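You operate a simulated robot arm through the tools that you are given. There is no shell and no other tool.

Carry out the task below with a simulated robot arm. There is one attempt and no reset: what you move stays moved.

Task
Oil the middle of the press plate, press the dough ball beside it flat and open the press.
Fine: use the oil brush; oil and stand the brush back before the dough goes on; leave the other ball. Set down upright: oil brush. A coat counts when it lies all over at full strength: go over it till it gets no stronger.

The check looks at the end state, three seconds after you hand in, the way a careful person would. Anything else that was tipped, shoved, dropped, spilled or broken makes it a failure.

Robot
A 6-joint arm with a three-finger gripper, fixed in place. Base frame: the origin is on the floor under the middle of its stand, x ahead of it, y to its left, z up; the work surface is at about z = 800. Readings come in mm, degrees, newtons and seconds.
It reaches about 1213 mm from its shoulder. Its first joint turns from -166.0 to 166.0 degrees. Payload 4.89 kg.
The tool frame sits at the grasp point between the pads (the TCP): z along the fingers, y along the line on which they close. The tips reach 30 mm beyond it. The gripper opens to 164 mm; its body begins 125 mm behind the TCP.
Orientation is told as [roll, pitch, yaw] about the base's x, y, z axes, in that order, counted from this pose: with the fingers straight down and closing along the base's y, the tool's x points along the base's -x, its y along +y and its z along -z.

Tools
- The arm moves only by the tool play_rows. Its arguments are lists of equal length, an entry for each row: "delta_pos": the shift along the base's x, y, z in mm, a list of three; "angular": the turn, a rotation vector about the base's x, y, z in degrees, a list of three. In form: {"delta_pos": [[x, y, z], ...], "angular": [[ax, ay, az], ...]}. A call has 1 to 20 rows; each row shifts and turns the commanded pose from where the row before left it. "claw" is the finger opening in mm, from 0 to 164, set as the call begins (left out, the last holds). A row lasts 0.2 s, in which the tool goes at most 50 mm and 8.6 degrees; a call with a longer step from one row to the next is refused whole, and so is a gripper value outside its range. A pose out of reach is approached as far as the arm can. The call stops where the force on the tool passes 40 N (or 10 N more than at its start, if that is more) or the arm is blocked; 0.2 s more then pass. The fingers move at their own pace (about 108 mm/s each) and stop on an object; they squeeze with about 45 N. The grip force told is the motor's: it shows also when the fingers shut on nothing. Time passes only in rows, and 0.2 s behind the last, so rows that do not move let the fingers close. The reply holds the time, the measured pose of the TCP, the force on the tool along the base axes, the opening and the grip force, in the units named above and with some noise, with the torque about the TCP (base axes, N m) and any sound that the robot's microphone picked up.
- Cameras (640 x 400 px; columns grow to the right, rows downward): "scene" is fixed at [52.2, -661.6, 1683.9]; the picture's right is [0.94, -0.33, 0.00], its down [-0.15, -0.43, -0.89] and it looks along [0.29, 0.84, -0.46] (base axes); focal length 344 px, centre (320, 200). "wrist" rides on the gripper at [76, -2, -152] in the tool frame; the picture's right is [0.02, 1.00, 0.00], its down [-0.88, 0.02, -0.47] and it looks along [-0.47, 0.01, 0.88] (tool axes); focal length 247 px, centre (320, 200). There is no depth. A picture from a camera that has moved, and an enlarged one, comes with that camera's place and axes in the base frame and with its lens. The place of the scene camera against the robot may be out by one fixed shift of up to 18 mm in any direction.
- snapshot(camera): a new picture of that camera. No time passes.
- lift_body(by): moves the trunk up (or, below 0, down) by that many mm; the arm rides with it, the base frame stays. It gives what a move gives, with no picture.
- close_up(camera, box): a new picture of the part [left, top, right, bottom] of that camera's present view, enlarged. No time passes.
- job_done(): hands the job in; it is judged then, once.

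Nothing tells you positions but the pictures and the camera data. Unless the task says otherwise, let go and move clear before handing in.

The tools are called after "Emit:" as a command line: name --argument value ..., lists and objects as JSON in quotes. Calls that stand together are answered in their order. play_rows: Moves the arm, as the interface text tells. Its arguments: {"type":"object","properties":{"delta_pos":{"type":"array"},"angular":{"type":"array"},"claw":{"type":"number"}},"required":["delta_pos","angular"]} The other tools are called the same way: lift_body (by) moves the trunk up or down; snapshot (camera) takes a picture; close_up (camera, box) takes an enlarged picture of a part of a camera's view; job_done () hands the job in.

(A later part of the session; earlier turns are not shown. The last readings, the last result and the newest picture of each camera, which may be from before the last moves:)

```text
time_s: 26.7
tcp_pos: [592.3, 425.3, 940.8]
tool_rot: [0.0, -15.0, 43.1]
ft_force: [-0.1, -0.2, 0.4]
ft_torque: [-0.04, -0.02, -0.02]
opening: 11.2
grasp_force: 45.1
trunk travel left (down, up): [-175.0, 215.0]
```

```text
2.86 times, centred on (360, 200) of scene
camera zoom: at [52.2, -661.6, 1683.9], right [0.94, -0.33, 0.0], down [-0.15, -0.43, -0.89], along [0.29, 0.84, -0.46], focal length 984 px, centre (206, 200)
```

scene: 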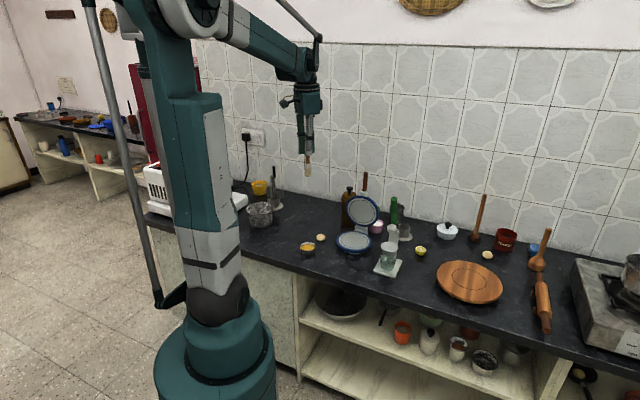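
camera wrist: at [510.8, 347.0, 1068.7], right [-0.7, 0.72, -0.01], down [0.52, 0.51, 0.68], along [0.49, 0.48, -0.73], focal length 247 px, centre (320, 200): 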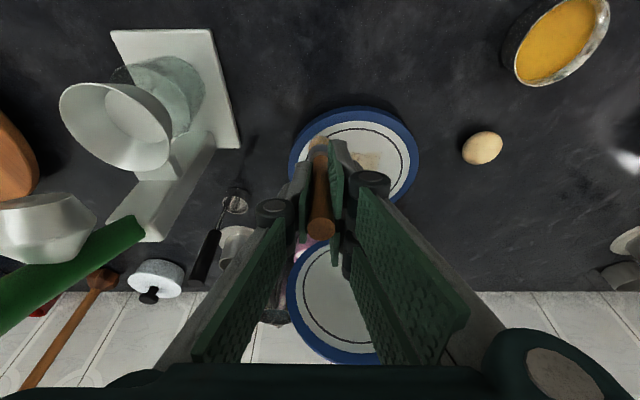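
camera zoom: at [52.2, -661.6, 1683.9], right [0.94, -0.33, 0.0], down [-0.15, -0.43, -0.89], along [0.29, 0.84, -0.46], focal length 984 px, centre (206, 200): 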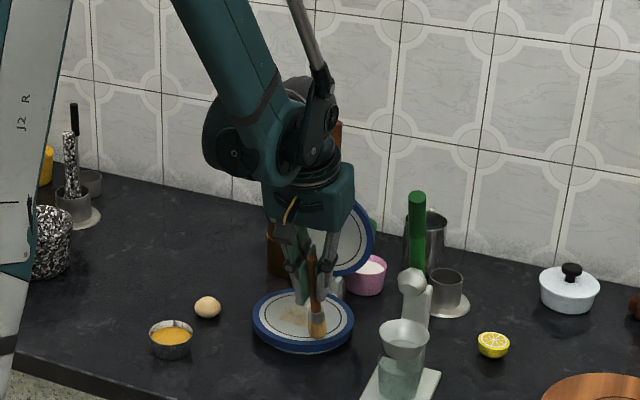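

Emit:
close_up --camera "wrist" --box '[270, 80, 450, 240]'

Emit:
close_up --camera "scene" --box '[330, 210, 380, 260]'

```text
2.50 times, centred on (360, 160) of wrist
camera zoom: at [510.8, 347.0, 1068.7], right [-0.7, 0.72, -0.01], down [0.52, 0.51, 0.68], along [0.49, 0.48, -0.73], focal length 617 px, centre (220, 300)
```

zoom: 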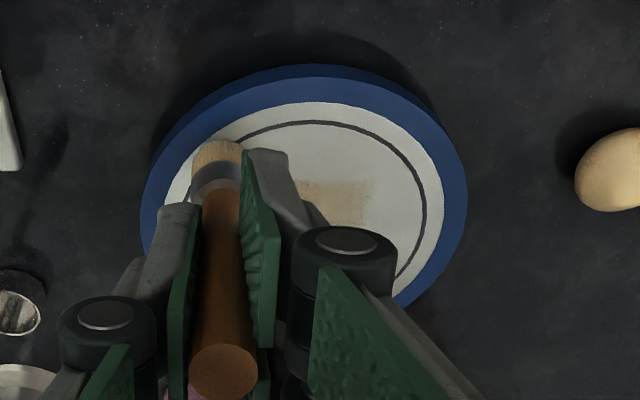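

```text
8.00 times, centred on (355, 235) of scene
camera zoom: at [52.2, -661.6, 1683.9], right [0.94, -0.33, 0.0], down [-0.15, -0.43, -0.89], along [0.29, 0.84, -0.46], focal length 2756 px, centre (40, -80)
```

zoom: 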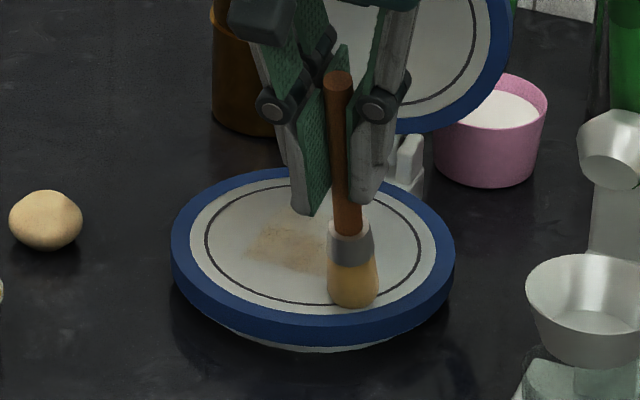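

Only the first, pressed stroke left oil; the later light pass barely touched. I'll add about 1 mm of pressure and continue the raster across the middle.

Emit:
play_rows --delta_pos '[[0, 0, -1], [13.66, 1.58, 0], [-17.08, 18.25, 0], [-17.08, 18.25, 0], [-17.08, 18.25, 0], [-14, 15, 0], [6.76, 9.0, 0], [18.44, -19.71, 0], [18.44, -19.71, 0], [18.44, -19.71, 0], [14, -15, 0]]' --angular '[[0, 0, 0], [0, 0, 0], [0, 0, 0], [0, 0, 0], [0, 0, 0], [0, 0, 0], [0, 0, 0], [0, 0, 0], [0, 0, 0], [0, 0, 0], [0, 0, 0]]'

Emit:
close_up --camera "wrist" --box '[270, 60, 450, 220]'

Emit:
close_up --camera "scene" --box '[330, 210, 380, 260]'

```text
time_s: 29.1
tcp_pos: [618.4, 432.3, 940.0]
tool_rot: [-0.1, -15.0, 43.1]
ft_force: [1.1, -1.0, 4.5]
ft_torque: [-0.17, -0.3, -0.07]
opening: 11.1
grasp_force: 45.3
trunk travel left (down, up): [-175.0, 215.0]
```

```text
2.50 times, centred on (360, 140) of wrist
camera zoom: at [536.3, 353.8, 1068.0], right [-0.7, 0.72, -0.01], down [0.52, 0.51, 0.69], along [0.49, 0.48, -0.73], focal length 617 px, centre (220, 350)
```

zoom: 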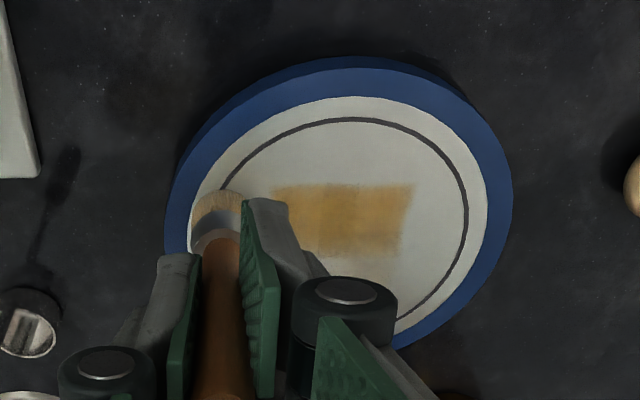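

```text
8.00 times, centred on (355, 235) of scene
camera zoom: at [52.2, -661.6, 1683.9], right [0.94, -0.33, 0.0], down [-0.15, -0.43, -0.89], along [0.29, 0.84, -0.46], focal length 2756 px, centre (40, -80)
```

zoom: 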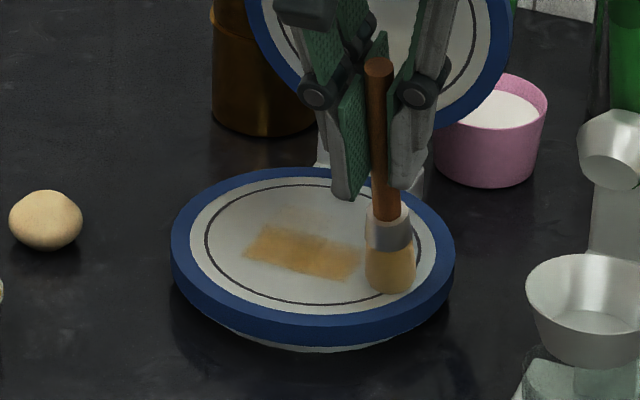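

The oil only registers in a 60 mm square in the middle of the plate (aligned with the press). The front half is filling in well; now I'll raster toward the rear half.

Emit:
play_rows --delta_pos '[[-4.31, 19.24, -0.3], [-15.93, 17.03, 0], [-15.93, 17.03, 0], [-15.93, 17.03, 0], [7.3, 6.83, 0], [15.93, -17.03, 0], [15.93, -17.03, 0], [15.93, -17.03, 0], [7.3, 6.83, 0], [-15.93, 17.03, 0], [-15.93, 17.03, 0], [-15.93, 17.03, 0], [7.3, 6.83, 0], [15.93, -17.03, 0], [15.93, -17.03, 0], [15.93, -17.03, 0], [5.84, 5.46, 0], [-15.93, 17.03, 0], [-15.93, 17.03, 0], [-15.93, 17.03, 0]]' --angular '[[0, 0, 0], [0, 0, 0], [0, 0, 0], [0, 0, 0], [0, 0, 0], [0, 0, 0], [0, 0, 0], [0, 0, 0], [0, 0, 0], [0, 0, 0], [0, 0, 0], [0, 0, 0], [0, 0, 0], [0, 0, 0], [0, 0, 0], [0, 0, 0], [0, 0, 0], [0, 0, 0], [0, 0, 0], [0, 0, 0]]'

Emit:
close_up --camera "wrist" --box '[220, 40, 400, 200]'

Emit:
close_up --camera "scene" --box '[330, 210, 380, 260]'

```text
time_s: 32.2
tcp_pos: [611.4, 498.0, 939.4]
tool_rot: [0.1, -15.0, 43.1]
ft_force: [-1.1, -4.2, 27.6]
ft_torque: [-0.27, -0.39, -0.09]
opening: 11.5
grasp_force: 45.3
trunk travel left (down, up): [-175.0, 215.0]
stopped in row 15: the force on the tool passed its limit at 40 N (the readings are from after the stop); the commanded pose is now the measured one
```

```text
2.50 times, centred on (310, 120) of wrist
camera zoom: at [529.9, 418.9, 1067.3], right [-0.7, 0.71, 0.0], down [0.52, 0.51, 0.69], along [0.49, 0.48, -0.73], focal length 617 px, centre (345, 400)
```

zoom: 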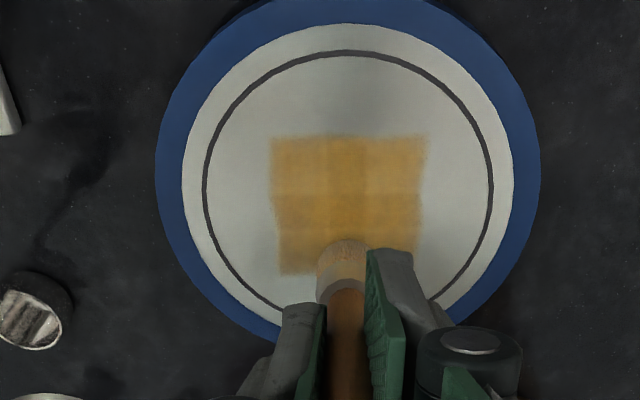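

```text
8.00 times, centred on (355, 235) of scene
camera zoom: at [52.2, -661.6, 1683.9], right [0.94, -0.33, 0.0], down [-0.15, -0.43, -0.89], along [0.29, 0.84, -0.46], focal length 2756 px, centre (40, -80)
```

zoom: 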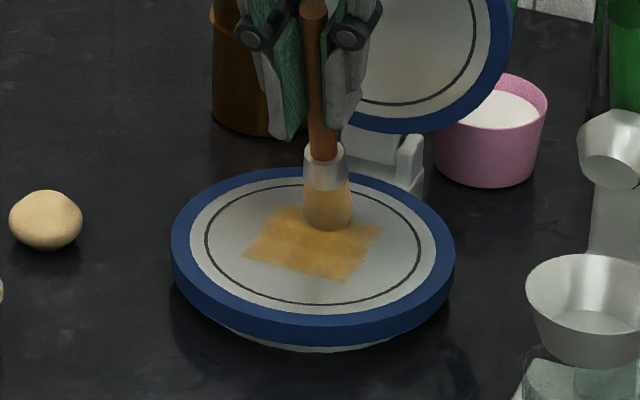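

The square is nearly filled; force crept to 40 N so I'll ease up slightly and finish the rear strip.

Emit:
play_rows --delta_pos '[[0, 0, 0.9], [8.2, -8.76, 0], [8.2, -8.76, 0], [8.2, -8.76, 0], [5.84, 5.46, 0], [-9.56, 10.22, 0], [-9.56, 10.22, 0], [-9.56, 10.22, 0], [-9.56, 10.22, 0], [-9.56, 10.22, 0]]' --angular '[[0, 0, 0], [0, 0, 0], [0, 0, 0], [0, 0, 0], [0, 0, 0], [0, 0, 0], [0, 0, 0], [0, 0, 0], [0, 0, 0], [0, 0, 0]]'

Emit:
close_up --camera "wrist" --box '[200, 40, 380, 200]'

Emit:
close_up --camera "scene" --box '[330, 210, 380, 260]'

```text
time_s: 34.5
tcp_pos: [594.7, 528.8, 940.7]
tool_rot: [0.1, -15.1, 43.1]
ft_force: [1.3, -0.6, 6.5]
ft_torque: [0.0, -0.13, 0.0]
opening: 11.2
grasp_force: 45.2
trunk travel left (down, up): [-175.0, 215.0]
```

```text
2.50 times, centred on (290, 120) of wrist
camera zoom: at [513.4, 449.5, 1067.6], right [-0.7, 0.72, 0.0], down [0.52, 0.51, 0.69], along [0.49, 0.48, -0.73], focal length 617 px, centre (395, 400)
```

zoom: 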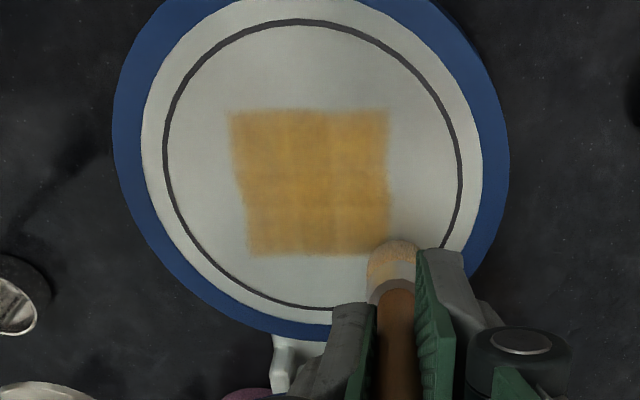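

```text
8.00 times, centred on (355, 235) of scene
camera zoom: at [52.2, -661.6, 1683.9], right [0.94, -0.33, 0.0], down [-0.15, -0.43, -0.89], along [0.29, 0.84, -0.46], focal length 2756 px, centre (40, -80)
```

zoom: 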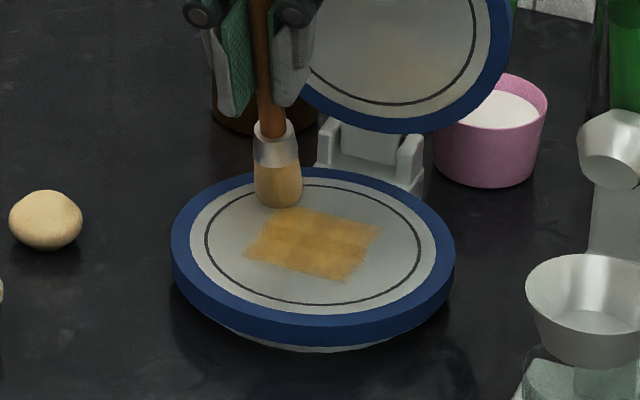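

Full square covered once, with slightly lighter edges. I'll do a second, cross-hatched pass front-to-back to see whether it gets stronger.

Emit:
play_rows --delta_pos '[[3.4, -3.65, -0.4], [-16.57, -15.5, 0], [-16.57, -15.5, 0], [-16.57, -15.5, 0], [6.83, -7.3, 0], [16.57, 15.5, 0], [16.57, 15.5, 0], [16.57, 15.5, 0], [6.83, -7.3, 0], [-16.57, -15.5, 0], [-16.57, -15.5, 0], [-16.57, -15.5, 0], [6.83, -7.3, 0], [16.57, 15.5, 0], [16.57, 15.5, 0], [16.57, 15.5, 0], [6.83, -7.3, 0], [-16.57, -15.5, 0], [-16.57, -15.5, 0], [-16.57, -15.5, 0]]' --angular '[[0, 0, 0], [0, 0, 0], [0, 0, 0], [0, 0, 0], [0, 0, 0], [0, 0, 0], [0, 0, 0], [0, 0, 0], [0, 0, 0], [0, 0, 0], [0, 0, 0], [0, 0, 0], [0, 0, 0], [0, 0, 0], [0, 0, 0], [0, 0, 0], [0, 0, 0], [0, 0, 0], [0, 0, 0], [0, 0, 0]]'

Emit:
close_up --camera "scene" --box '[330, 210, 380, 260]'

Emit:
close_up --camera "wrist" --box '[230, 60, 410, 220]'

```text
time_s: 38.6
tcp_pos: [574.3, 449.2, 940.3]
tool_rot: [0.0, -15.0, 43.1]
ft_force: [-2.1, -2.6, 8.5]
ft_torque: [-0.18, 0.21, -0.05]
opening: 11.3
grasp_force: 45.2
trunk travel left (down, up): [-175.0, 215.0]
```

```text
8.00 times, centred on (355, 235) of scene
camera zoom: at [52.2, -661.6, 1683.9], right [0.94, -0.33, 0.0], down [-0.15, -0.43, -0.89], along [0.29, 0.84, -0.46], focal length 2756 px, centre (40, -80)
```

zoom: 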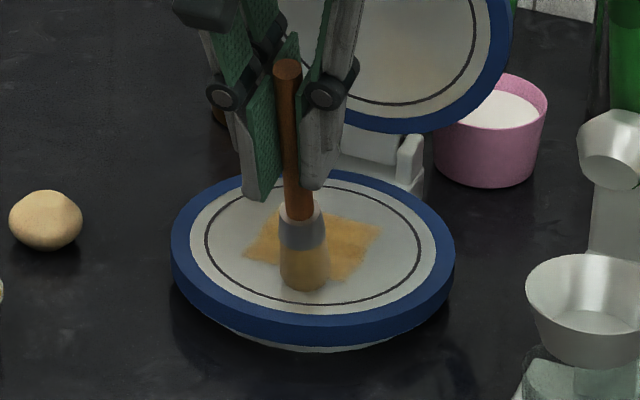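

```text
2.50 times, centred on (320, 140) of wrist
camera zoom: at [493.5, 369.2, 1067.1], right [-0.7, 0.71, 0.0], down [0.52, 0.51, 0.69], along [0.49, 0.48, -0.73], focal length 617 px, centre (320, 350)
```

zoom: 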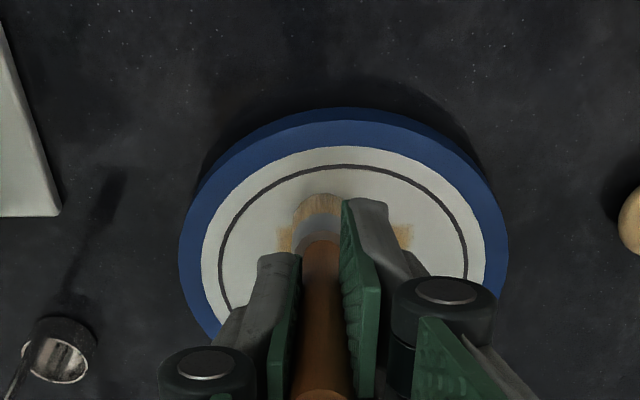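

The brush looks drier now. I'll finish the last two lines, then lift away for a clear look at the coat on the way back to the oil bowl.

Emit:
play_rows --delta_pos '[[6.83, -7.3, 0], [16.57, 15.5, 0], [16.57, 15.5, 0], [16.57, 15.5, 0], [6.83, -7.3, 0], [-16.57, -15.5, 0], [-16.57, -15.5, 0], [-16.57, -15.5, 0], [-7.3, -6.83, 20], [-20, -10, 30], [-20, 0, 20], [-40, 5, 0], [-45, 10, 0], [-45, 10, 0], [-20, 10, 0], [0, 0, 0]]' --angular '[[0, 0, 0], [0, 0, 0], [0, 0, 0], [0, 0, 0], [0, 0, 0], [0, 0, 0], [0, 0, 0], [0, 0, 0], [0, 0, 0], [0, 0, 0], [0, 0, 0], [0, 0, 0], [0, 0, 0], [0, 0, 0], [0, 0, 0], [0, 0, 0]]'

Emit:
close_up --camera "scene" --box '[330, 210, 380, 260]'

Emit:
snapshot --camera "wrist"

```text
time_s: 42.0
tcp_pos: [392.0, 452.2, 1008.1]
tool_rot: [0.1, -15.0, 43.1]
ft_force: [-0.3, 0.3, -0.2]
ft_torque: [0.02, -0.03, -0.01]
opening: 11.3
grasp_force: 45.4
trunk travel left (down, up): [-175.0, 215.0]
```

```text
8.00 times, centred on (355, 235) of scene
camera zoom: at [52.2, -661.6, 1683.9], right [0.94, -0.33, 0.0], down [-0.15, -0.43, -0.89], along [0.29, 0.84, -0.46], focal length 2756 px, centre (40, -80)
```

zoom: 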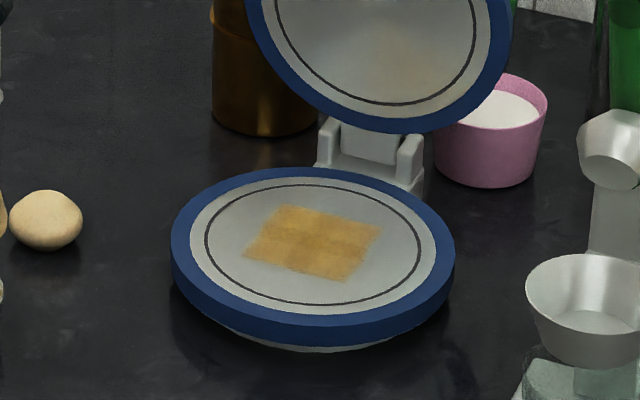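

```text
taken
camera wrist: at [310.9, 373.0, 1135.3], right [-0.7, 0.71, 0.0], down [0.52, 0.51, 0.69], along [0.49, 0.48, -0.73], focal length 247 px, centre (320, 200)
```

wrist: 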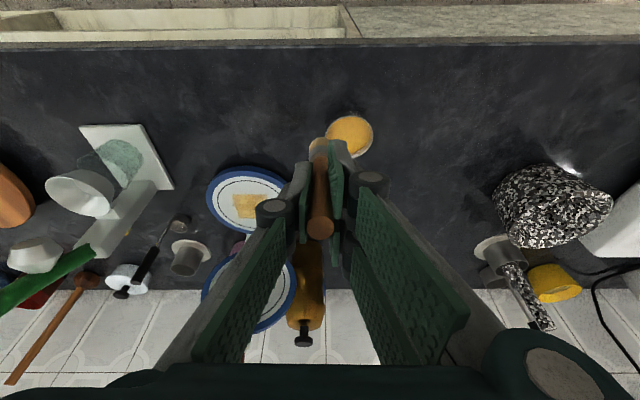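

The coat is uneven: middle stronger, edges paler. The brush needs more oil; moving over the bowl again.

Emit:
play_rows --delta_pos '[[-4, 24, 0], [-3.5, 23.5, 0], [0, 0, -20], [0, 0, 0]]' --angular '[[0, 0, 0], [0, 0, 0], [0, 0, 0], [0, 0, 0]]'

Emit:
close_up --camera "wrist" --box '[240, 40, 400, 200]'

```text
time_s: 43.0
tcp_pos: [386.1, 498.7, 988.8]
tool_rot: [0.1, -15.1, 43.1]
ft_force: [-0.9, 0.2, -0.1]
ft_torque: [-0.02, 0.01, -0.02]
opening: 11.2
grasp_force: 44.9
trunk travel left (down, up): [-175.0, 215.0]
```

```text
2.50 times, centred on (320, 120) of wrist
camera zoom: at [304.1, 420.7, 1116.5], right [-0.7, 0.71, 0.0], down [0.52, 0.51, 0.69], along [0.49, 0.48, -0.73], focal length 617 px, centre (320, 400)
```

zoom: 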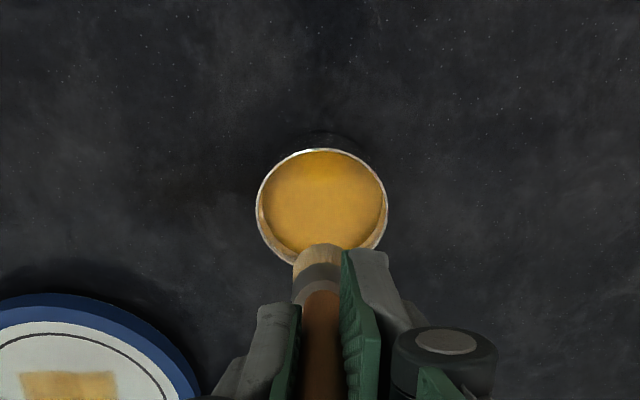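

Aligned within 5 mm; correcting and dipping again.

Emit:
play_rows --delta_pos '[[-4, -3, -18], [0, 0, -18], [0, 0, -10], [0, 0, -5], [0, 0, -2], [0, 0, 0], [0, 0, 0]]' --angular '[[0, 0, 0], [0, 0, 0], [0, 0, 0], [0, 0, 0], [0, 0, 0], [0, 0, 0], [0, 0, 0]]'

Emit:
close_up --camera "scene" --box '[280, 210, 340, 270]'

```text
time_s: 44.6
tcp_pos: [380.4, 496.8, 936.3]
tool_rot: [0.1, -15.0, 43.2]
ft_force: [0.0, -0.1, 0.0]
ft_torque: [0.01, -0.04, -0.01]
opening: 11.6
grasp_force: 44.5
trunk travel left (down, up): [-175.0, 215.0]
```

```text
6.67 times, centred on (310, 240) of scene
camera zoom: at [52.2, -661.6, 1683.9], right [0.94, -0.33, 0.0], down [-0.15, -0.43, -0.89], along [0.29, 0.84, -0.46], focal length 2296 px, centre (387, -67)
```

zoom: 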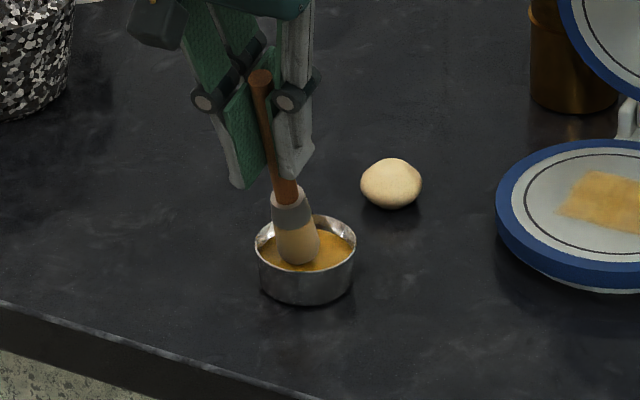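

Emit:
play_rows --delta_pos '[[0, 0, -2], [0, 0, -1.5], [0, 0, 0], [0, 0, 0]]' --angular '[[0, 0, 0], [0, 0, 0], [0, 0, 0], [0, 0, 0]]'

Emit:
close_up --camera "scene" --box '[280, 210, 340, 270]'

```text
time_s: 45.6
tcp_pos: [379.9, 498.3, 932.7]
tool_rot: [0.1, -15.1, 43.2]
ft_force: [0.3, -1.7, 29.2]
ft_torque: [0.25, -0.46, -0.02]
opening: 11.5
grasp_force: 45.5
trunk travel left (down, up): [-175.0, 215.0]
```

```text
6.67 times, centred on (310, 240) of scene
camera zoom: at [52.2, -661.6, 1683.9], right [0.94, -0.33, 0.0], down [-0.15, -0.43, -0.89], along [0.29, 0.84, -0.46], focal length 2296 px, centre (387, -67)
```

zoom: 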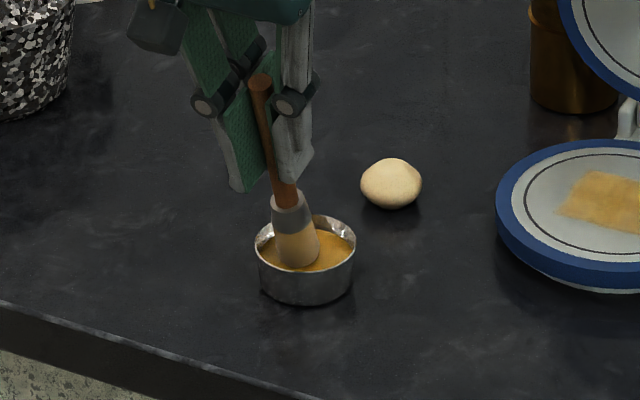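

Emit:
play_rows --delta_pos '[[0, 0, 1.5], [0, 0, 0], [0, 0, 0], [0, 0, 10], [0, 0, 20], [0, 0, 20], [0, 0, 0]]' --angular '[[0, 0, 0], [0, 0, 0], [0, 0, 0], [0, 0, 0], [0, 0, 0], [0, 0, 0], [0, 0, 0]]'

Emit:
close_up --camera "scene" --box '[280, 210, 340, 270]'

```text
time_s: 47.2
tcp_pos: [378.0, 497.0, 983.2]
tool_rot: [0.0, -15.2, 43.0]
ft_force: [0.0, -0.4, 0.1]
ft_torque: [0.0, -0.02, 0.02]
opening: 11.4
grasp_force: 45.1
trunk travel left (down, up): [-175.0, 215.0]
```

```text
6.67 times, centred on (310, 240) of scene
camera zoom: at [52.2, -661.6, 1683.9], right [0.94, -0.33, 0.0], down [-0.15, -0.43, -0.89], along [0.29, 0.84, -0.46], focal length 2296 px, centre (387, -67)
```

zoom: 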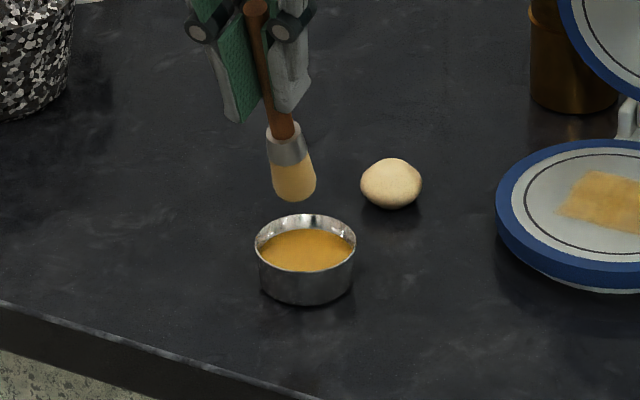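

Loaded again. Returning to the plate's front-left corner.

Emit:
play_rows --delta_pos '[[43, -12.4, 10], [43, -12.4, 0], [43, -12.4, 0], [43, -12.4, 0], [43, -12.4, 0], [0, 0, -20], [0, 0, -20], [0, 0, 0]]' --angular '[[0, 0, 0], [0, 0, 0], [0, 0, 0], [0, 0, 0], [0, 0, 0], [0, 0, 0], [0, 0, 0], [0, 0, 0]]'

Emit:
close_up --camera "wrist" --box '[240, 40, 440, 240]'

```text
time_s: 49.0
tcp_pos: [596.1, 434.5, 953.7]
tool_rot: [0.1, -15.1, 43.1]
ft_force: [0.3, 0.3, -0.8]
ft_torque: [0.01, 0.02, 0.01]
opening: 11.4
grasp_force: 45.3
trunk travel left (down, up): [-175.0, 215.0]
```

```text
2.00 times, centred on (340, 140) of wrist
camera zoom: at [513.9, 355.9, 1081.2], right [-0.7, 0.71, 0.0], down [0.52, 0.51, 0.69], along [0.49, 0.48, -0.73], focal length 494 px, centre (280, 320)
```

zoom: 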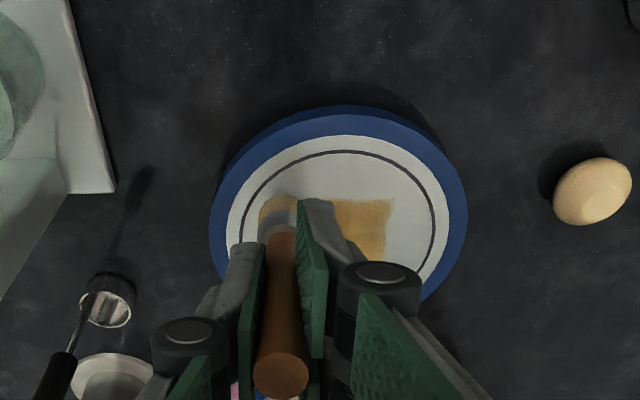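

Positioned at the front corner. Lowering to contact and rastering with the fresh load.

Emit:
play_rows --delta_pos '[[0, 0, -8], [0, 0, -4], [0, 0, -1.8], [-12.3, 13.14, 0], [-12.3, 13.14, 0], [-12.3, 13.14, 0], [-12.3, 13.14, 0], [5.84, 5.46, 0], [12.3, -13.14, 0], [12.3, -13.14, 0], [12.3, -13.14, 0], [12.3, -13.14, 0], [5.84, 5.46, 0], [-12.3, 13.14, 0], [-12.3, 13.14, 0], [-12.3, 13.14, 0], [-12.3, 13.14, 0], [5.84, 5.46, 0]]' --angular '[[0, 0, 0], [0, 0, 0], [0, 0, 0], [0, 0, 0], [0, 0, 0], [0, 0, 0], [0, 0, 0], [0, 0, 0], [0, 0, 0], [0, 0, 0], [0, 0, 0], [0, 0, 0], [0, 0, 0], [0, 0, 0], [0, 0, 0], [0, 0, 0], [0, 0, 0], [0, 0, 0]]'

Emit:
close_up --camera "wrist" --box '[200, 40, 400, 240]'

Emit:
close_up --camera "scene" --box '[330, 210, 380, 260]'

```text
time_s: 52.9
tcp_pos: [563.9, 504.5, 941.8]
tool_rot: [0.0, -15.1, 43.1]
ft_force: [-0.8, -0.4, -1.1]
ft_torque: [0.07, -0.04, -0.01]
opening: 11.5
grasp_force: 45.0
trunk travel left (down, up): [-175.0, 215.0]
```

```text
2.00 times, centred on (300, 140) of wrist
camera zoom: at [482.9, 425.5, 1069.3], right [-0.7, 0.71, 0.0], down [0.52, 0.51, 0.69], along [0.49, 0.48, -0.73], focal length 494 px, centre (360, 320)
```

zoom: 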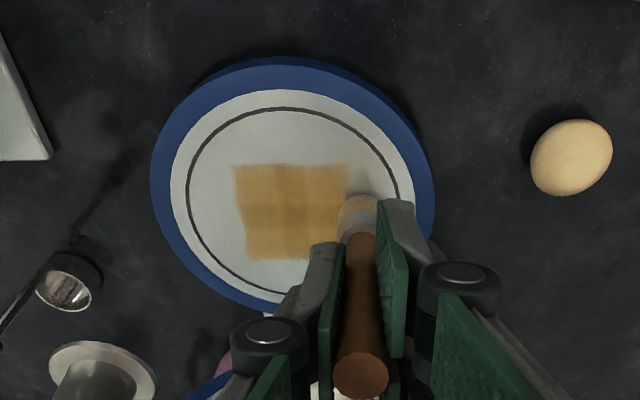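

```text
8.00 times, centred on (355, 235) of scene
camera zoom: at [52.2, -661.6, 1683.9], right [0.94, -0.33, 0.0], down [-0.15, -0.43, -0.89], along [0.29, 0.84, -0.46], focal length 2756 px, centre (40, -80)
```

zoom: 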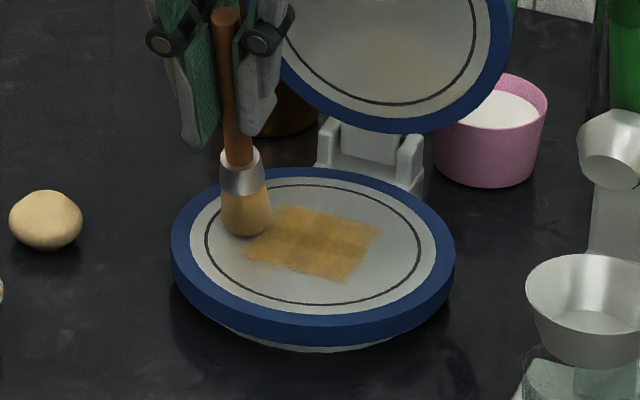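

I was hovering just above the plate. Lowering until force shows contact.

Emit:
play_rows --delta_pos '[[0, 0, -1.5], [0, 0, 0]]' --angular '[[0, 0, 0], [0, 0, 0]]'

```text
time_s: 53.5
tcp_pos: [564.3, 505.2, 939.4]
tool_rot: [0.1, -15.1, 43.1]
ft_force: [0.0, 0.0, 0.1]
ft_torque: [-0.02, 0.0, -0.01]
opening: 11.1
grasp_force: 44.7
trunk travel left (down, up): [-175.0, 215.0]
```

Emit:
play_rows --delta_pos '[[0, 0, -1], [0, 0, 0]]' --angular '[[0, 0, 0], [0, 0, 0]]'

```text
time_s: 54.0
tcp_pos: [563.6, 505.0, 938.2]
tool_rot: [0.1, -15.2, 43.1]
ft_force: [-0.4, 2.4, 16.5]
ft_torque: [0.41, -0.23, 0.01]
opening: 11.3
grasp_force: 44.6
trunk travel left (down, up): [-175.0, 215.0]
```

Contact at 16 N. Rastering the front half now.

Emit:
play_rows --delta_pos '[[12.3, -13.14, 0], [12.3, -13.14, 0], [12.3, -13.14, 0], [12.3, -13.14, 0], [-6.57, -6.15, 0], [-12.3, 13.14, 0], [-12.3, 13.14, 0], [-12.3, 13.14, 0], [-12.3, 13.14, 0], [-6.57, -6.15, 0], [12.3, -13.14, 0], [12.3, -13.14, 0], [12.3, -13.14, 0], [12.3, -13.14, 0], [-6.57, -6.15, 0], [-12.3, 13.14, 0], [-12.3, 13.14, 0], [-12.3, 13.14, 0], [-12.3, 13.14, 0]]' --angular '[[0, 0, 0], [0, 0, 0], [0, 0, 0], [0, 0, 0], [0, 0, 0], [0, 0, 0], [0, 0, 0], [0, 0, 0], [0, 0, 0], [0, 0, 0], [0, 0, 0], [0, 0, 0], [0, 0, 0], [0, 0, 0], [0, 0, 0], [0, 0, 0], [0, 0, 0], [0, 0, 0], [0, 0, 0]]'

Emit:
close_up --camera "wrist" --box '[200, 40, 400, 240]'

Emit:
close_up --camera "scene" --box '[330, 210, 380, 260]'

```text
time_s: 54.9
tcp_pos: [601.7, 465.5, 938.9]
tool_rot: [0.2, -15.2, 43.2]
ft_force: [-1.2, -4.4, 28.9]
ft_torque: [-0.11, -0.26, -0.06]
opening: 11.5
grasp_force: 44.9
trunk travel left (down, up): [-175.0, 215.0]
stopped in row 4: the force on the tool passed its limit at 42 N (the readings are from after the stop); the commanded pose is now the measured one
```

```text
2.00 times, centred on (300, 140) of wrist
camera zoom: at [519.3, 385.5, 1066.3], right [-0.7, 0.71, 0.0], down [0.52, 0.51, 0.69], along [0.49, 0.48, -0.73], focal length 494 px, centre (360, 320)
```

zoom: 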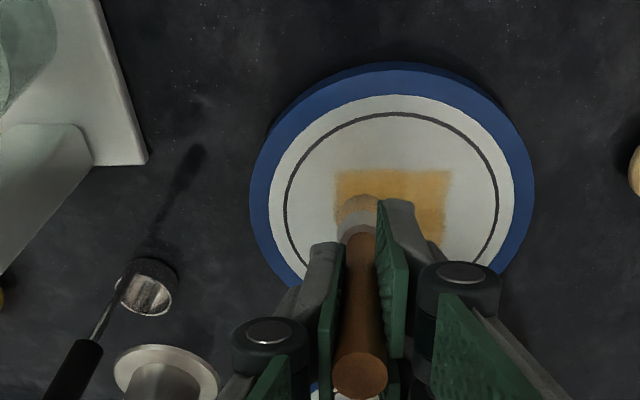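

```text
8.00 times, centred on (355, 235) of scene
camera zoom: at [52.2, -661.6, 1683.9], right [0.94, -0.33, 0.0], down [-0.15, -0.43, -0.89], along [0.29, 0.84, -0.46], focal length 2756 px, centre (40, -80)
```

zoom: 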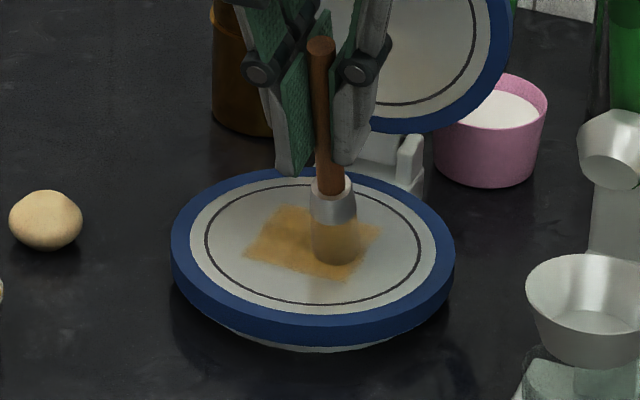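

Emit:
play_rows --delta_pos '[[0, 0, 1.1], [10, -10.7, 0], [-2.5, -16.8, 0], [-12.3, 13.14, 0], [-12.3, 13.14, 0], [-12.3, 13.14, 0], [-12.3, 13.14, 0], [-6.57, -6.15, 0], [12.3, -13.14, 0], [12.3, -13.14, 0], [12.3, -13.14, 0], [12.3, -13.14, 0], [0, 0, 0]]' --angular '[[0, 0, 0], [0, 0, 0], [0, 0, 0], [0, 0, 0], [0, 0, 0], [0, 0, 0], [0, 0, 0], [0, 0, 0], [0, 0, 0], [0, 0, 0], [0, 0, 0], [0, 0, 0], [0, 0, 0]]'

Emit:
close_up --camera "wrist" --box '[220, 40, 420, 240]'

Emit:
close_up --camera "scene" --box '[330, 210, 380, 260]'

```text
time_s: 57.7
tcp_pos: [603.5, 431.7, 938.8]
tool_rot: [0.2, -15.3, 43.2]
ft_force: [-1.8, 3.2, 15.8]
ft_torque: [0.6, -0.07, 0.05]
opening: 11.4
grasp_force: 44.6
trunk travel left (down, up): [-175.0, 215.0]
```

```text
2.00 times, centred on (320, 140) of wrist
camera zoom: at [522.2, 351.6, 1066.5], right [-0.7, 0.71, 0.0], down [0.52, 0.51, 0.69], along [0.49, 0.48, -0.73], focal length 494 px, centre (320, 320)
```

zoom: 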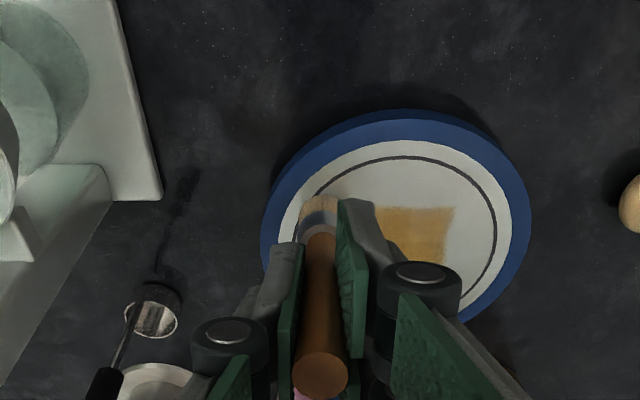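

```text
8.00 times, centred on (355, 235) of scene
camera zoom: at [52.2, -661.6, 1683.9], right [0.94, -0.33, 0.0], down [-0.15, -0.43, -0.89], along [0.29, 0.84, -0.46], focal length 2756 px, centre (40, -80)
```

zoom: 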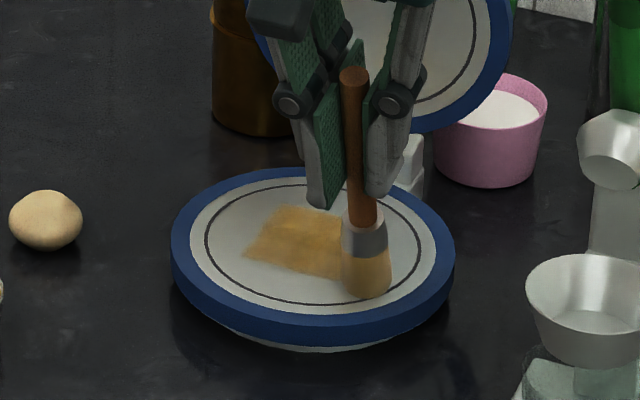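

Front strip is now stronger. Continuing rearward with the same pressure.

Emit:
play_rows --delta_pos '[[10.1, 17.7, 0.2], [-12.3, 13.14, 0], [-12.3, 13.14, 0], [-12.3, 13.14, 0], [-12.3, 13.14, 0], [7.3, 6.83, 0], [12.3, -13.14, 0], [12.3, -13.14, 0], [12.3, -13.14, 0], [12.3, -13.14, 0], [7.3, 6.83, 0], [-12.3, 13.14, 0], [-12.3, 13.14, 0], [-12.3, 13.14, 0], [-12.3, 13.14, 0], [7.3, 6.83, 0], [12.3, -13.14, 0], [12.3, -13.14, 0], [12.3, -13.14, 0], [12.3, -13.14, 0]]' --angular '[[0, 0, 0], [0, 0, 0], [0, 0, 0], [0, 0, 0], [0, 0, 0], [0, 0, 0], [0, 0, 0], [0, 0, 0], [0, 0, 0], [0, 0, 0], [0, 0, 0], [0, 0, 0], [0, 0, 0], [0, 0, 0], [0, 0, 0], [0, 0, 0], [0, 0, 0], [0, 0, 0], [0, 0, 0], [0, 0, 0]]'

Emit:
close_up --camera "wrist" --box '[220, 40, 420, 240]'

Emit:
close_up --camera "scene" --box '[330, 210, 380, 260]'

```text
time_s: 61.9
tcp_pos: [633.3, 469.2, 939.6]
tool_rot: [0.2, -15.1, 43.2]
ft_force: [-0.3, 2.0, -0.5]
ft_torque: [-0.08, -0.09, -0.02]
opening: 11.7
grasp_force: 45.4
trunk travel left (down, up): [-175.0, 215.0]
```

```text
2.00 times, centred on (320, 140) of wrist
camera zoom: at [551.2, 389.7, 1067.3], right [-0.7, 0.71, 0.0], down [0.52, 0.51, 0.69], along [0.49, 0.48, -0.73], focal length 494 px, centre (320, 320)
```

zoom: 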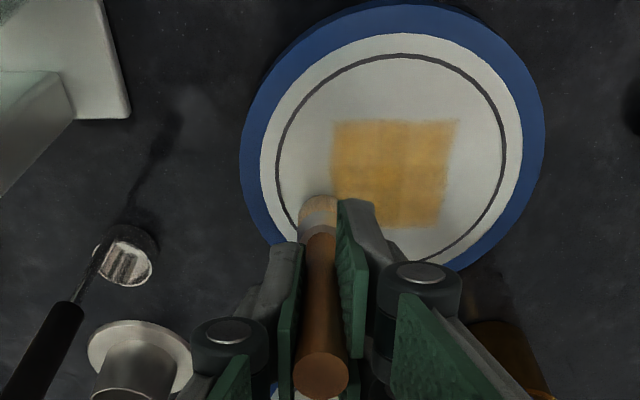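

```text
8.00 times, centred on (355, 235) of scene
camera zoom: at [52.2, -661.6, 1683.9], right [0.94, -0.33, 0.0], down [-0.15, -0.43, -0.89], along [0.29, 0.84, -0.46], focal length 2756 px, centre (40, -80)
```

zoom: 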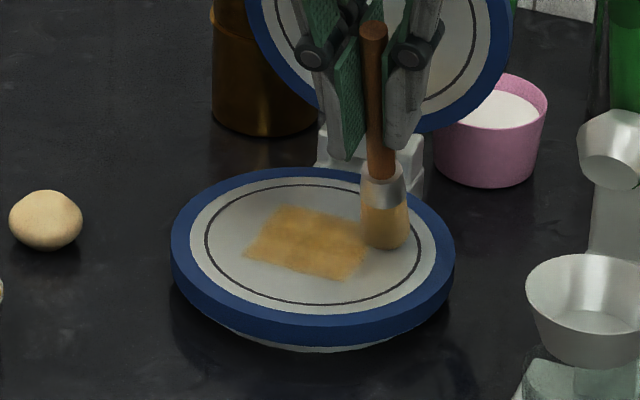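

Emit:
close_up --camera "wrist" --box '[310, 80, 400, 170]'

```text
4.44 times, centred on (355, 125) of wrist
camera zoom: at [551.2, 389.7, 1067.3], right [-0.7, 0.71, 0.0], down [0.52, 0.51, 0.69], along [0.49, 0.48, -0.73], focal length 1098 px, centre (164, 533)
```

zoom: 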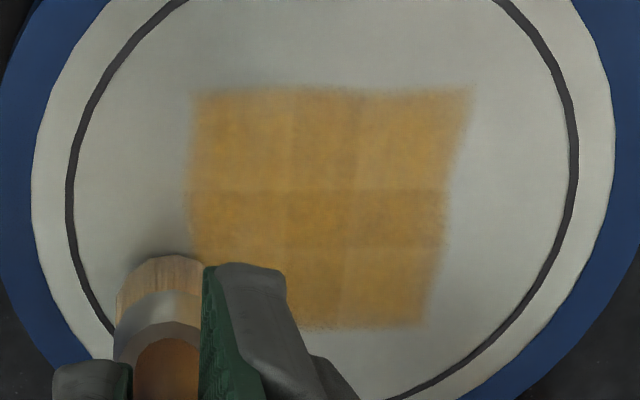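

Emit:
play_rows --delta_pos '[[0, 0, -0.8], [0, 0, 0]]' --angular '[[0, 0, 0], [0, 0, 0]]'

```text
time_s: 62.5
tcp_pos: [633.5, 469.3, 938.5]
tool_rot: [0.2, -15.2, 43.2]
ft_force: [1.2, -0.3, 1.3]
ft_torque: [-0.03, -0.03, 0.0]
opening: 11.4
grasp_force: 45.2
trunk travel left (down, up): [-175.0, 215.0]
```

Emit:
play_rows --delta_pos '[[0, 0, -0.7], [-12.3, 13.14, 0], [-12.3, 13.14, 0], [-12.3, 13.14, 0], [-12.3, 13.14, 0], [7.3, 6.83, 0], [12.3, -13.14, 0], [12.3, -13.14, 0], [12.3, -13.14, 0], [12.3, -13.14, 0], [7.3, 6.83, 0], [-12.3, 13.14, 0], [-12.3, 13.14, 0], [-12.3, 13.14, 0], [-12.3, 13.14, 0], [0, 0, 0]]' --angular '[[0, 0, 0], [0, 0, 0], [0, 0, 0], [0, 0, 0], [0, 0, 0], [0, 0, 0], [0, 0, 0], [0, 0, 0], [0, 0, 0], [0, 0, 0], [0, 0, 0], [0, 0, 0], [0, 0, 0], [0, 0, 0], [0, 0, 0], [0, 0, 0]]'

Emit:
close_up --camera "wrist" --box '[240, 70, 340, 170]'

Emit:
close_up --camera "scene" --box '[335, 225, 375, 255]'

```text
time_s: 63.7
tcp_pos: [588.9, 516.8, 939.0]
tool_rot: [0.1, -15.2, 43.1]
ft_force: [-2.5, -1.7, 29.9]
ft_torque: [0.33, -0.01, 0.07]
opening: 10.9
grasp_force: 45.2
trunk travel left (down, up): [-175.0, 215.0]
stopped in row 5: the force on the tool passed its limit at 41 N (the readings are from after the stop); the commanded pose is now the measured one
```

```text
4.00 times, centred on (290, 120) of wrist
camera zoom: at [506.9, 437.7, 1065.8], right [-0.7, 0.71, 0.0], down [0.52, 0.51, 0.69], along [0.49, 0.48, -0.73], focal length 988 px, centre (440, 520)
```

zoom: 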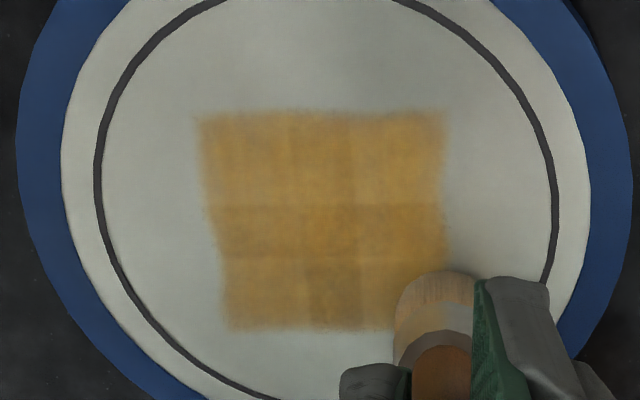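

```text
13.33 times, centred on (355, 240) of scene
camera zoom: at [52.2, -661.6, 1683.9], right [0.94, -0.33, 0.0], down [-0.15, -0.43, -0.89], along [0.29, 0.84, -0.46], focal length 4593 px, centre (-147, -333)
```

zoom: 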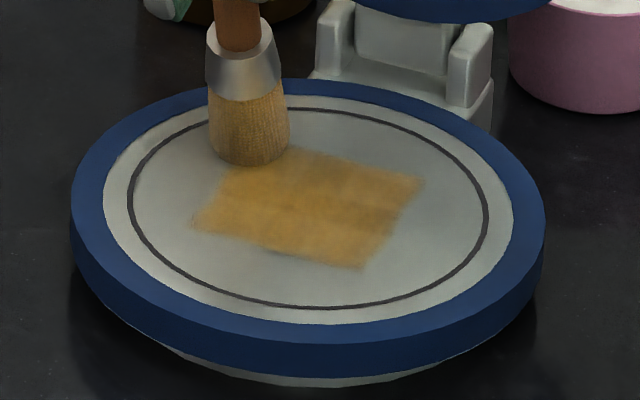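

The bristles look dry again (pale). I'll re-dip before continuing.

Emit:
play_rows --delta_pos '[[0, 0, 20], [0, 0, 30], [-41.7, -4, 0], [-41.7, -4, 0], [-41.7, -4, 0], [-41.7, -4, 0], [-41.7, -4, 0], [0, 0, -25], [0, 0, -20], [0, 0, -7], [0, 0, 0]]' --angular '[[0, 0, 0], [0, 0, 0], [0, 0, 0], [0, 0, 0], [0, 0, 0], [0, 0, 0], [0, 0, 0], [0, 0, 0], [0, 0, 0], [0, 0, 0], [0, 0, 0]]'

Emit:
close_up --camera "wrist" --box '[240, 40, 400, 200]'

Emit:
close_up --camera "scene" --box '[335, 225, 375, 255]'

```text
time_s: 66.1
tcp_pos: [379.9, 496.7, 935.0]
tool_rot: [0.2, -15.1, 43.1]
ft_force: [0.0, 0.7, -1.2]
ft_torque: [-0.05, -0.01, 0.0]
opening: 11.4
grasp_force: 45.1
trunk travel left (down, up): [-175.0, 215.0]
```

```text
2.50 times, centred on (320, 120) of wrist
camera zoom: at [298.7, 417.6, 1062.0], right [-0.7, 0.71, 0.0], down [0.52, 0.51, 0.69], along [0.49, 0.48, -0.73], focal length 617 px, centre (320, 400)
```

zoom: 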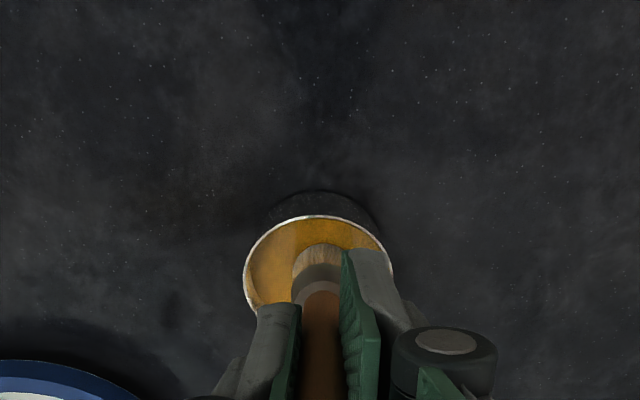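

```text
13.33 times, centred on (355, 240) of scene
camera zoom: at [52.2, -661.6, 1683.9], right [0.94, -0.33, 0.0], down [-0.15, -0.43, -0.89], along [0.29, 0.84, -0.46], focal length 4593 px, centre (-147, -333)
```

zoom: 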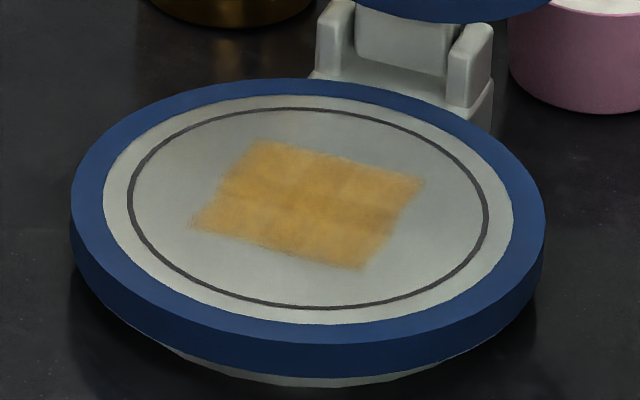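

The coat is now fairly even with slightly lighter corners. Dipping again.

Emit:
play_rows --delta_pos '[[0, 0, -2], [0, 0, -1.5], [0, 0, -1], [0, 0, 0], [0, 0, 0]]' --angular '[[0, 0, 0], [0, 0, 0], [0, 0, 0], [0, 0, 0], [0, 0, 0]]'

```text
time_s: 66.9
tcp_pos: [380.2, 496.9, 932.5]
tool_rot: [0.2, -15.2, 43.2]
ft_force: [-3.7, -5.4, 37.6]
ft_torque: [-0.01, -0.12, -0.04]
opening: 11.4
grasp_force: 45.0
trunk travel left (down, up): [-175.0, 215.0]
stopped in row 3: the force on the tool passed its limit at 44 N (the readings are from after the stop); the commanded pose is now the measured one
```

Emit:
play_rows --delta_pos '[[0, 0, 1.5], [0, 0, 0], [0, 0, 20], [0, 0, 28], [42, -2.5, 0], [42, -2.5, 0], [42, -2.5, 0], [42, -2.5, 0], [0, 0, -25], [0, 0, -15], [0, 0, 0]]' --angular '[[0, 0, 0], [0, 0, 0], [0, 0, 0], [0, 0, 0], [0, 0, 0], [0, 0, 0], [0, 0, 0], [0, 0, 0], [0, 0, 0], [0, 0, 0], [0, 0, 0]]'

Emit:
close_up --camera "wrist" --box '[220, 40, 420, 240]'

Emit:
close_up --camera "scene" --box '[330, 210, 380, 260]'

```text
time_s: 69.3
tcp_pos: [550.0, 489.2, 939.2]
tool_rot: [0.0, -15.2, 43.1]
ft_force: [-0.3, 0.0, -0.1]
ft_torque: [-0.01, 0.0, 0.01]
opening: 11.1
grasp_force: 44.8
trunk travel left (down, up): [-175.0, 215.0]
```

```text
2.00 times, centred on (320, 140) of wrist
camera zoom: at [467.6, 408.7, 1066.5], right [-0.7, 0.71, 0.0], down [0.52, 0.51, 0.69], along [0.49, 0.48, -0.73], focal length 494 px, centre (320, 320)
```

zoom: 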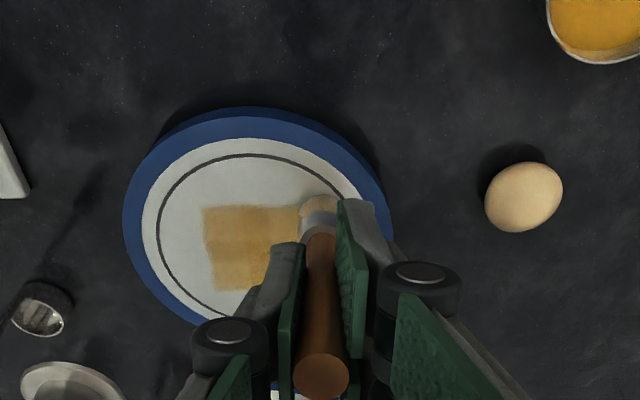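

```text
8.00 times, centred on (355, 235) of scene
camera zoom: at [52.2, -661.6, 1683.9], right [0.94, -0.33, 0.0], down [-0.15, -0.43, -0.89], along [0.29, 0.84, -0.46], focal length 2756 px, centre (40, -80)
```

zoom: 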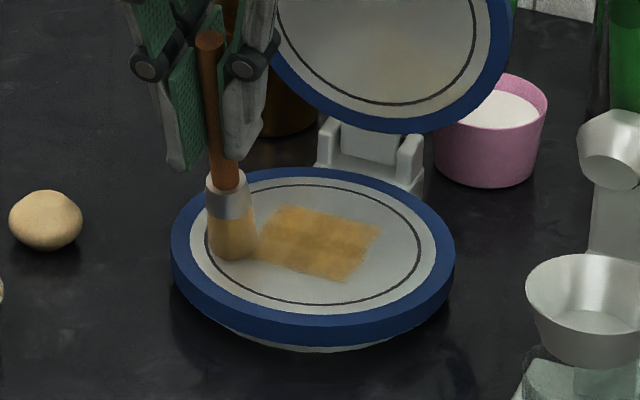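

Emit:
play_rows --delta_pos '[[0, 0, -0.8], [0, 0, 0]]' --angular '[[0, 0, 0], [0, 0, 0]]'

```text
time_s: 69.9
tcp_pos: [548.3, 487.2, 938.8]
tool_rot: [0.0, -15.1, 43.3]
ft_force: [-0.4, 0.3, -0.7]
ft_torque: [0.0, -0.04, 0.0]
opening: 11.2
grasp_force: 45.7
trunk travel left (down, up): [-175.0, 215.0]
```

Emit:
play_rows --delta_pos '[[0, 0, -0.8], [0, 0, 0]]' --angular '[[0, 0, 0], [0, 0, 0]]'

```text
time_s: 70.5
tcp_pos: [548.7, 488.4, 938.1]
tool_rot: [0.1, -15.2, 43.2]
ft_force: [-0.4, 0.2, 6.9]
ft_torque: [0.12, -0.06, 0.03]
opening: 11.4
grasp_force: 44.8
trunk travel left (down, up): [-175.0, 215.0]
```

Light contact (7 N). Rastering from the front again with fresh oil.

Emit:
play_rows --delta_pos '[[12.3, -13.14, -0.2], [12.3, -13.14, 0], [12.3, -13.14, 0], [12.3, -13.14, 0], [7.3, 6.83, 0], [-12.3, 13.14, 0], [-12.3, 13.14, 0], [-12.3, 13.14, 0], [-12.3, 13.14, 0], [7.3, 6.83, 0], [12.3, -13.14, 0], [12.3, -13.14, 0], [12.3, -13.14, 0], [12.3, -13.14, 0], [7.3, 6.83, 0], [-12.3, 13.14, 0], [-12.3, 13.14, 0], [-12.3, 13.14, 0], [-12.3, 13.14, 0], [7.3, 6.83, 0]]' --angular '[[0, 0, 0], [0, 0, 0], [0, 0, 0], [0, 0, 0], [0, 0, 0], [0, 0, 0], [0, 0, 0], [0, 0, 0], [0, 0, 0], [0, 0, 0], [0, 0, 0], [0, 0, 0], [0, 0, 0], [0, 0, 0], [0, 0, 0], [0, 0, 0], [0, 0, 0], [0, 0, 0], [0, 0, 0], [0, 0, 0]]'

Emit:
close_up --camera "wrist" --box '[220, 60, 340, 180]'

Emit:
close_up --camera "scene" --box '[335, 225, 375, 255]'

```text
time_s: 74.7
tcp_pos: [576.8, 515.6, 937.3]
tool_rot: [0.0, -15.3, 43.1]
ft_force: [-7.0, -4.3, 25.2]
ft_torque: [-0.22, 0.36, 0.01]
opening: 11.3
grasp_force: 45.2
trunk travel left (down, up): [-175.0, 215.0]
```

```text
3.33 times, centred on (280, 120) of wrist
camera zoom: at [494.9, 436.7, 1065.7], right [-0.7, 0.71, 0.0], down [0.52, 0.51, 0.69], along [0.49, 0.48, -0.73], focal length 823 px, centre (453, 467)
```

zoom: 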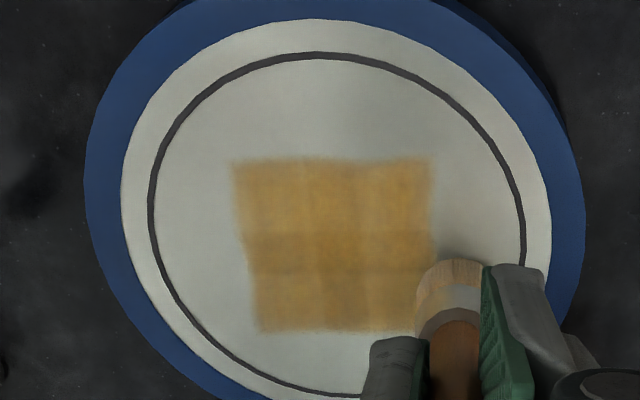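

```text
13.33 times, centred on (355, 240) of scene
camera zoom: at [52.2, -661.6, 1683.9], right [0.94, -0.33, 0.0], down [-0.15, -0.43, -0.89], along [0.29, 0.84, -0.46], focal length 4593 px, centre (-147, -333)
```

zoom: 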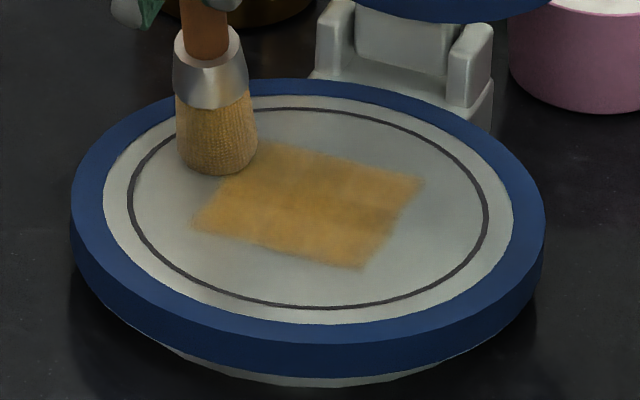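

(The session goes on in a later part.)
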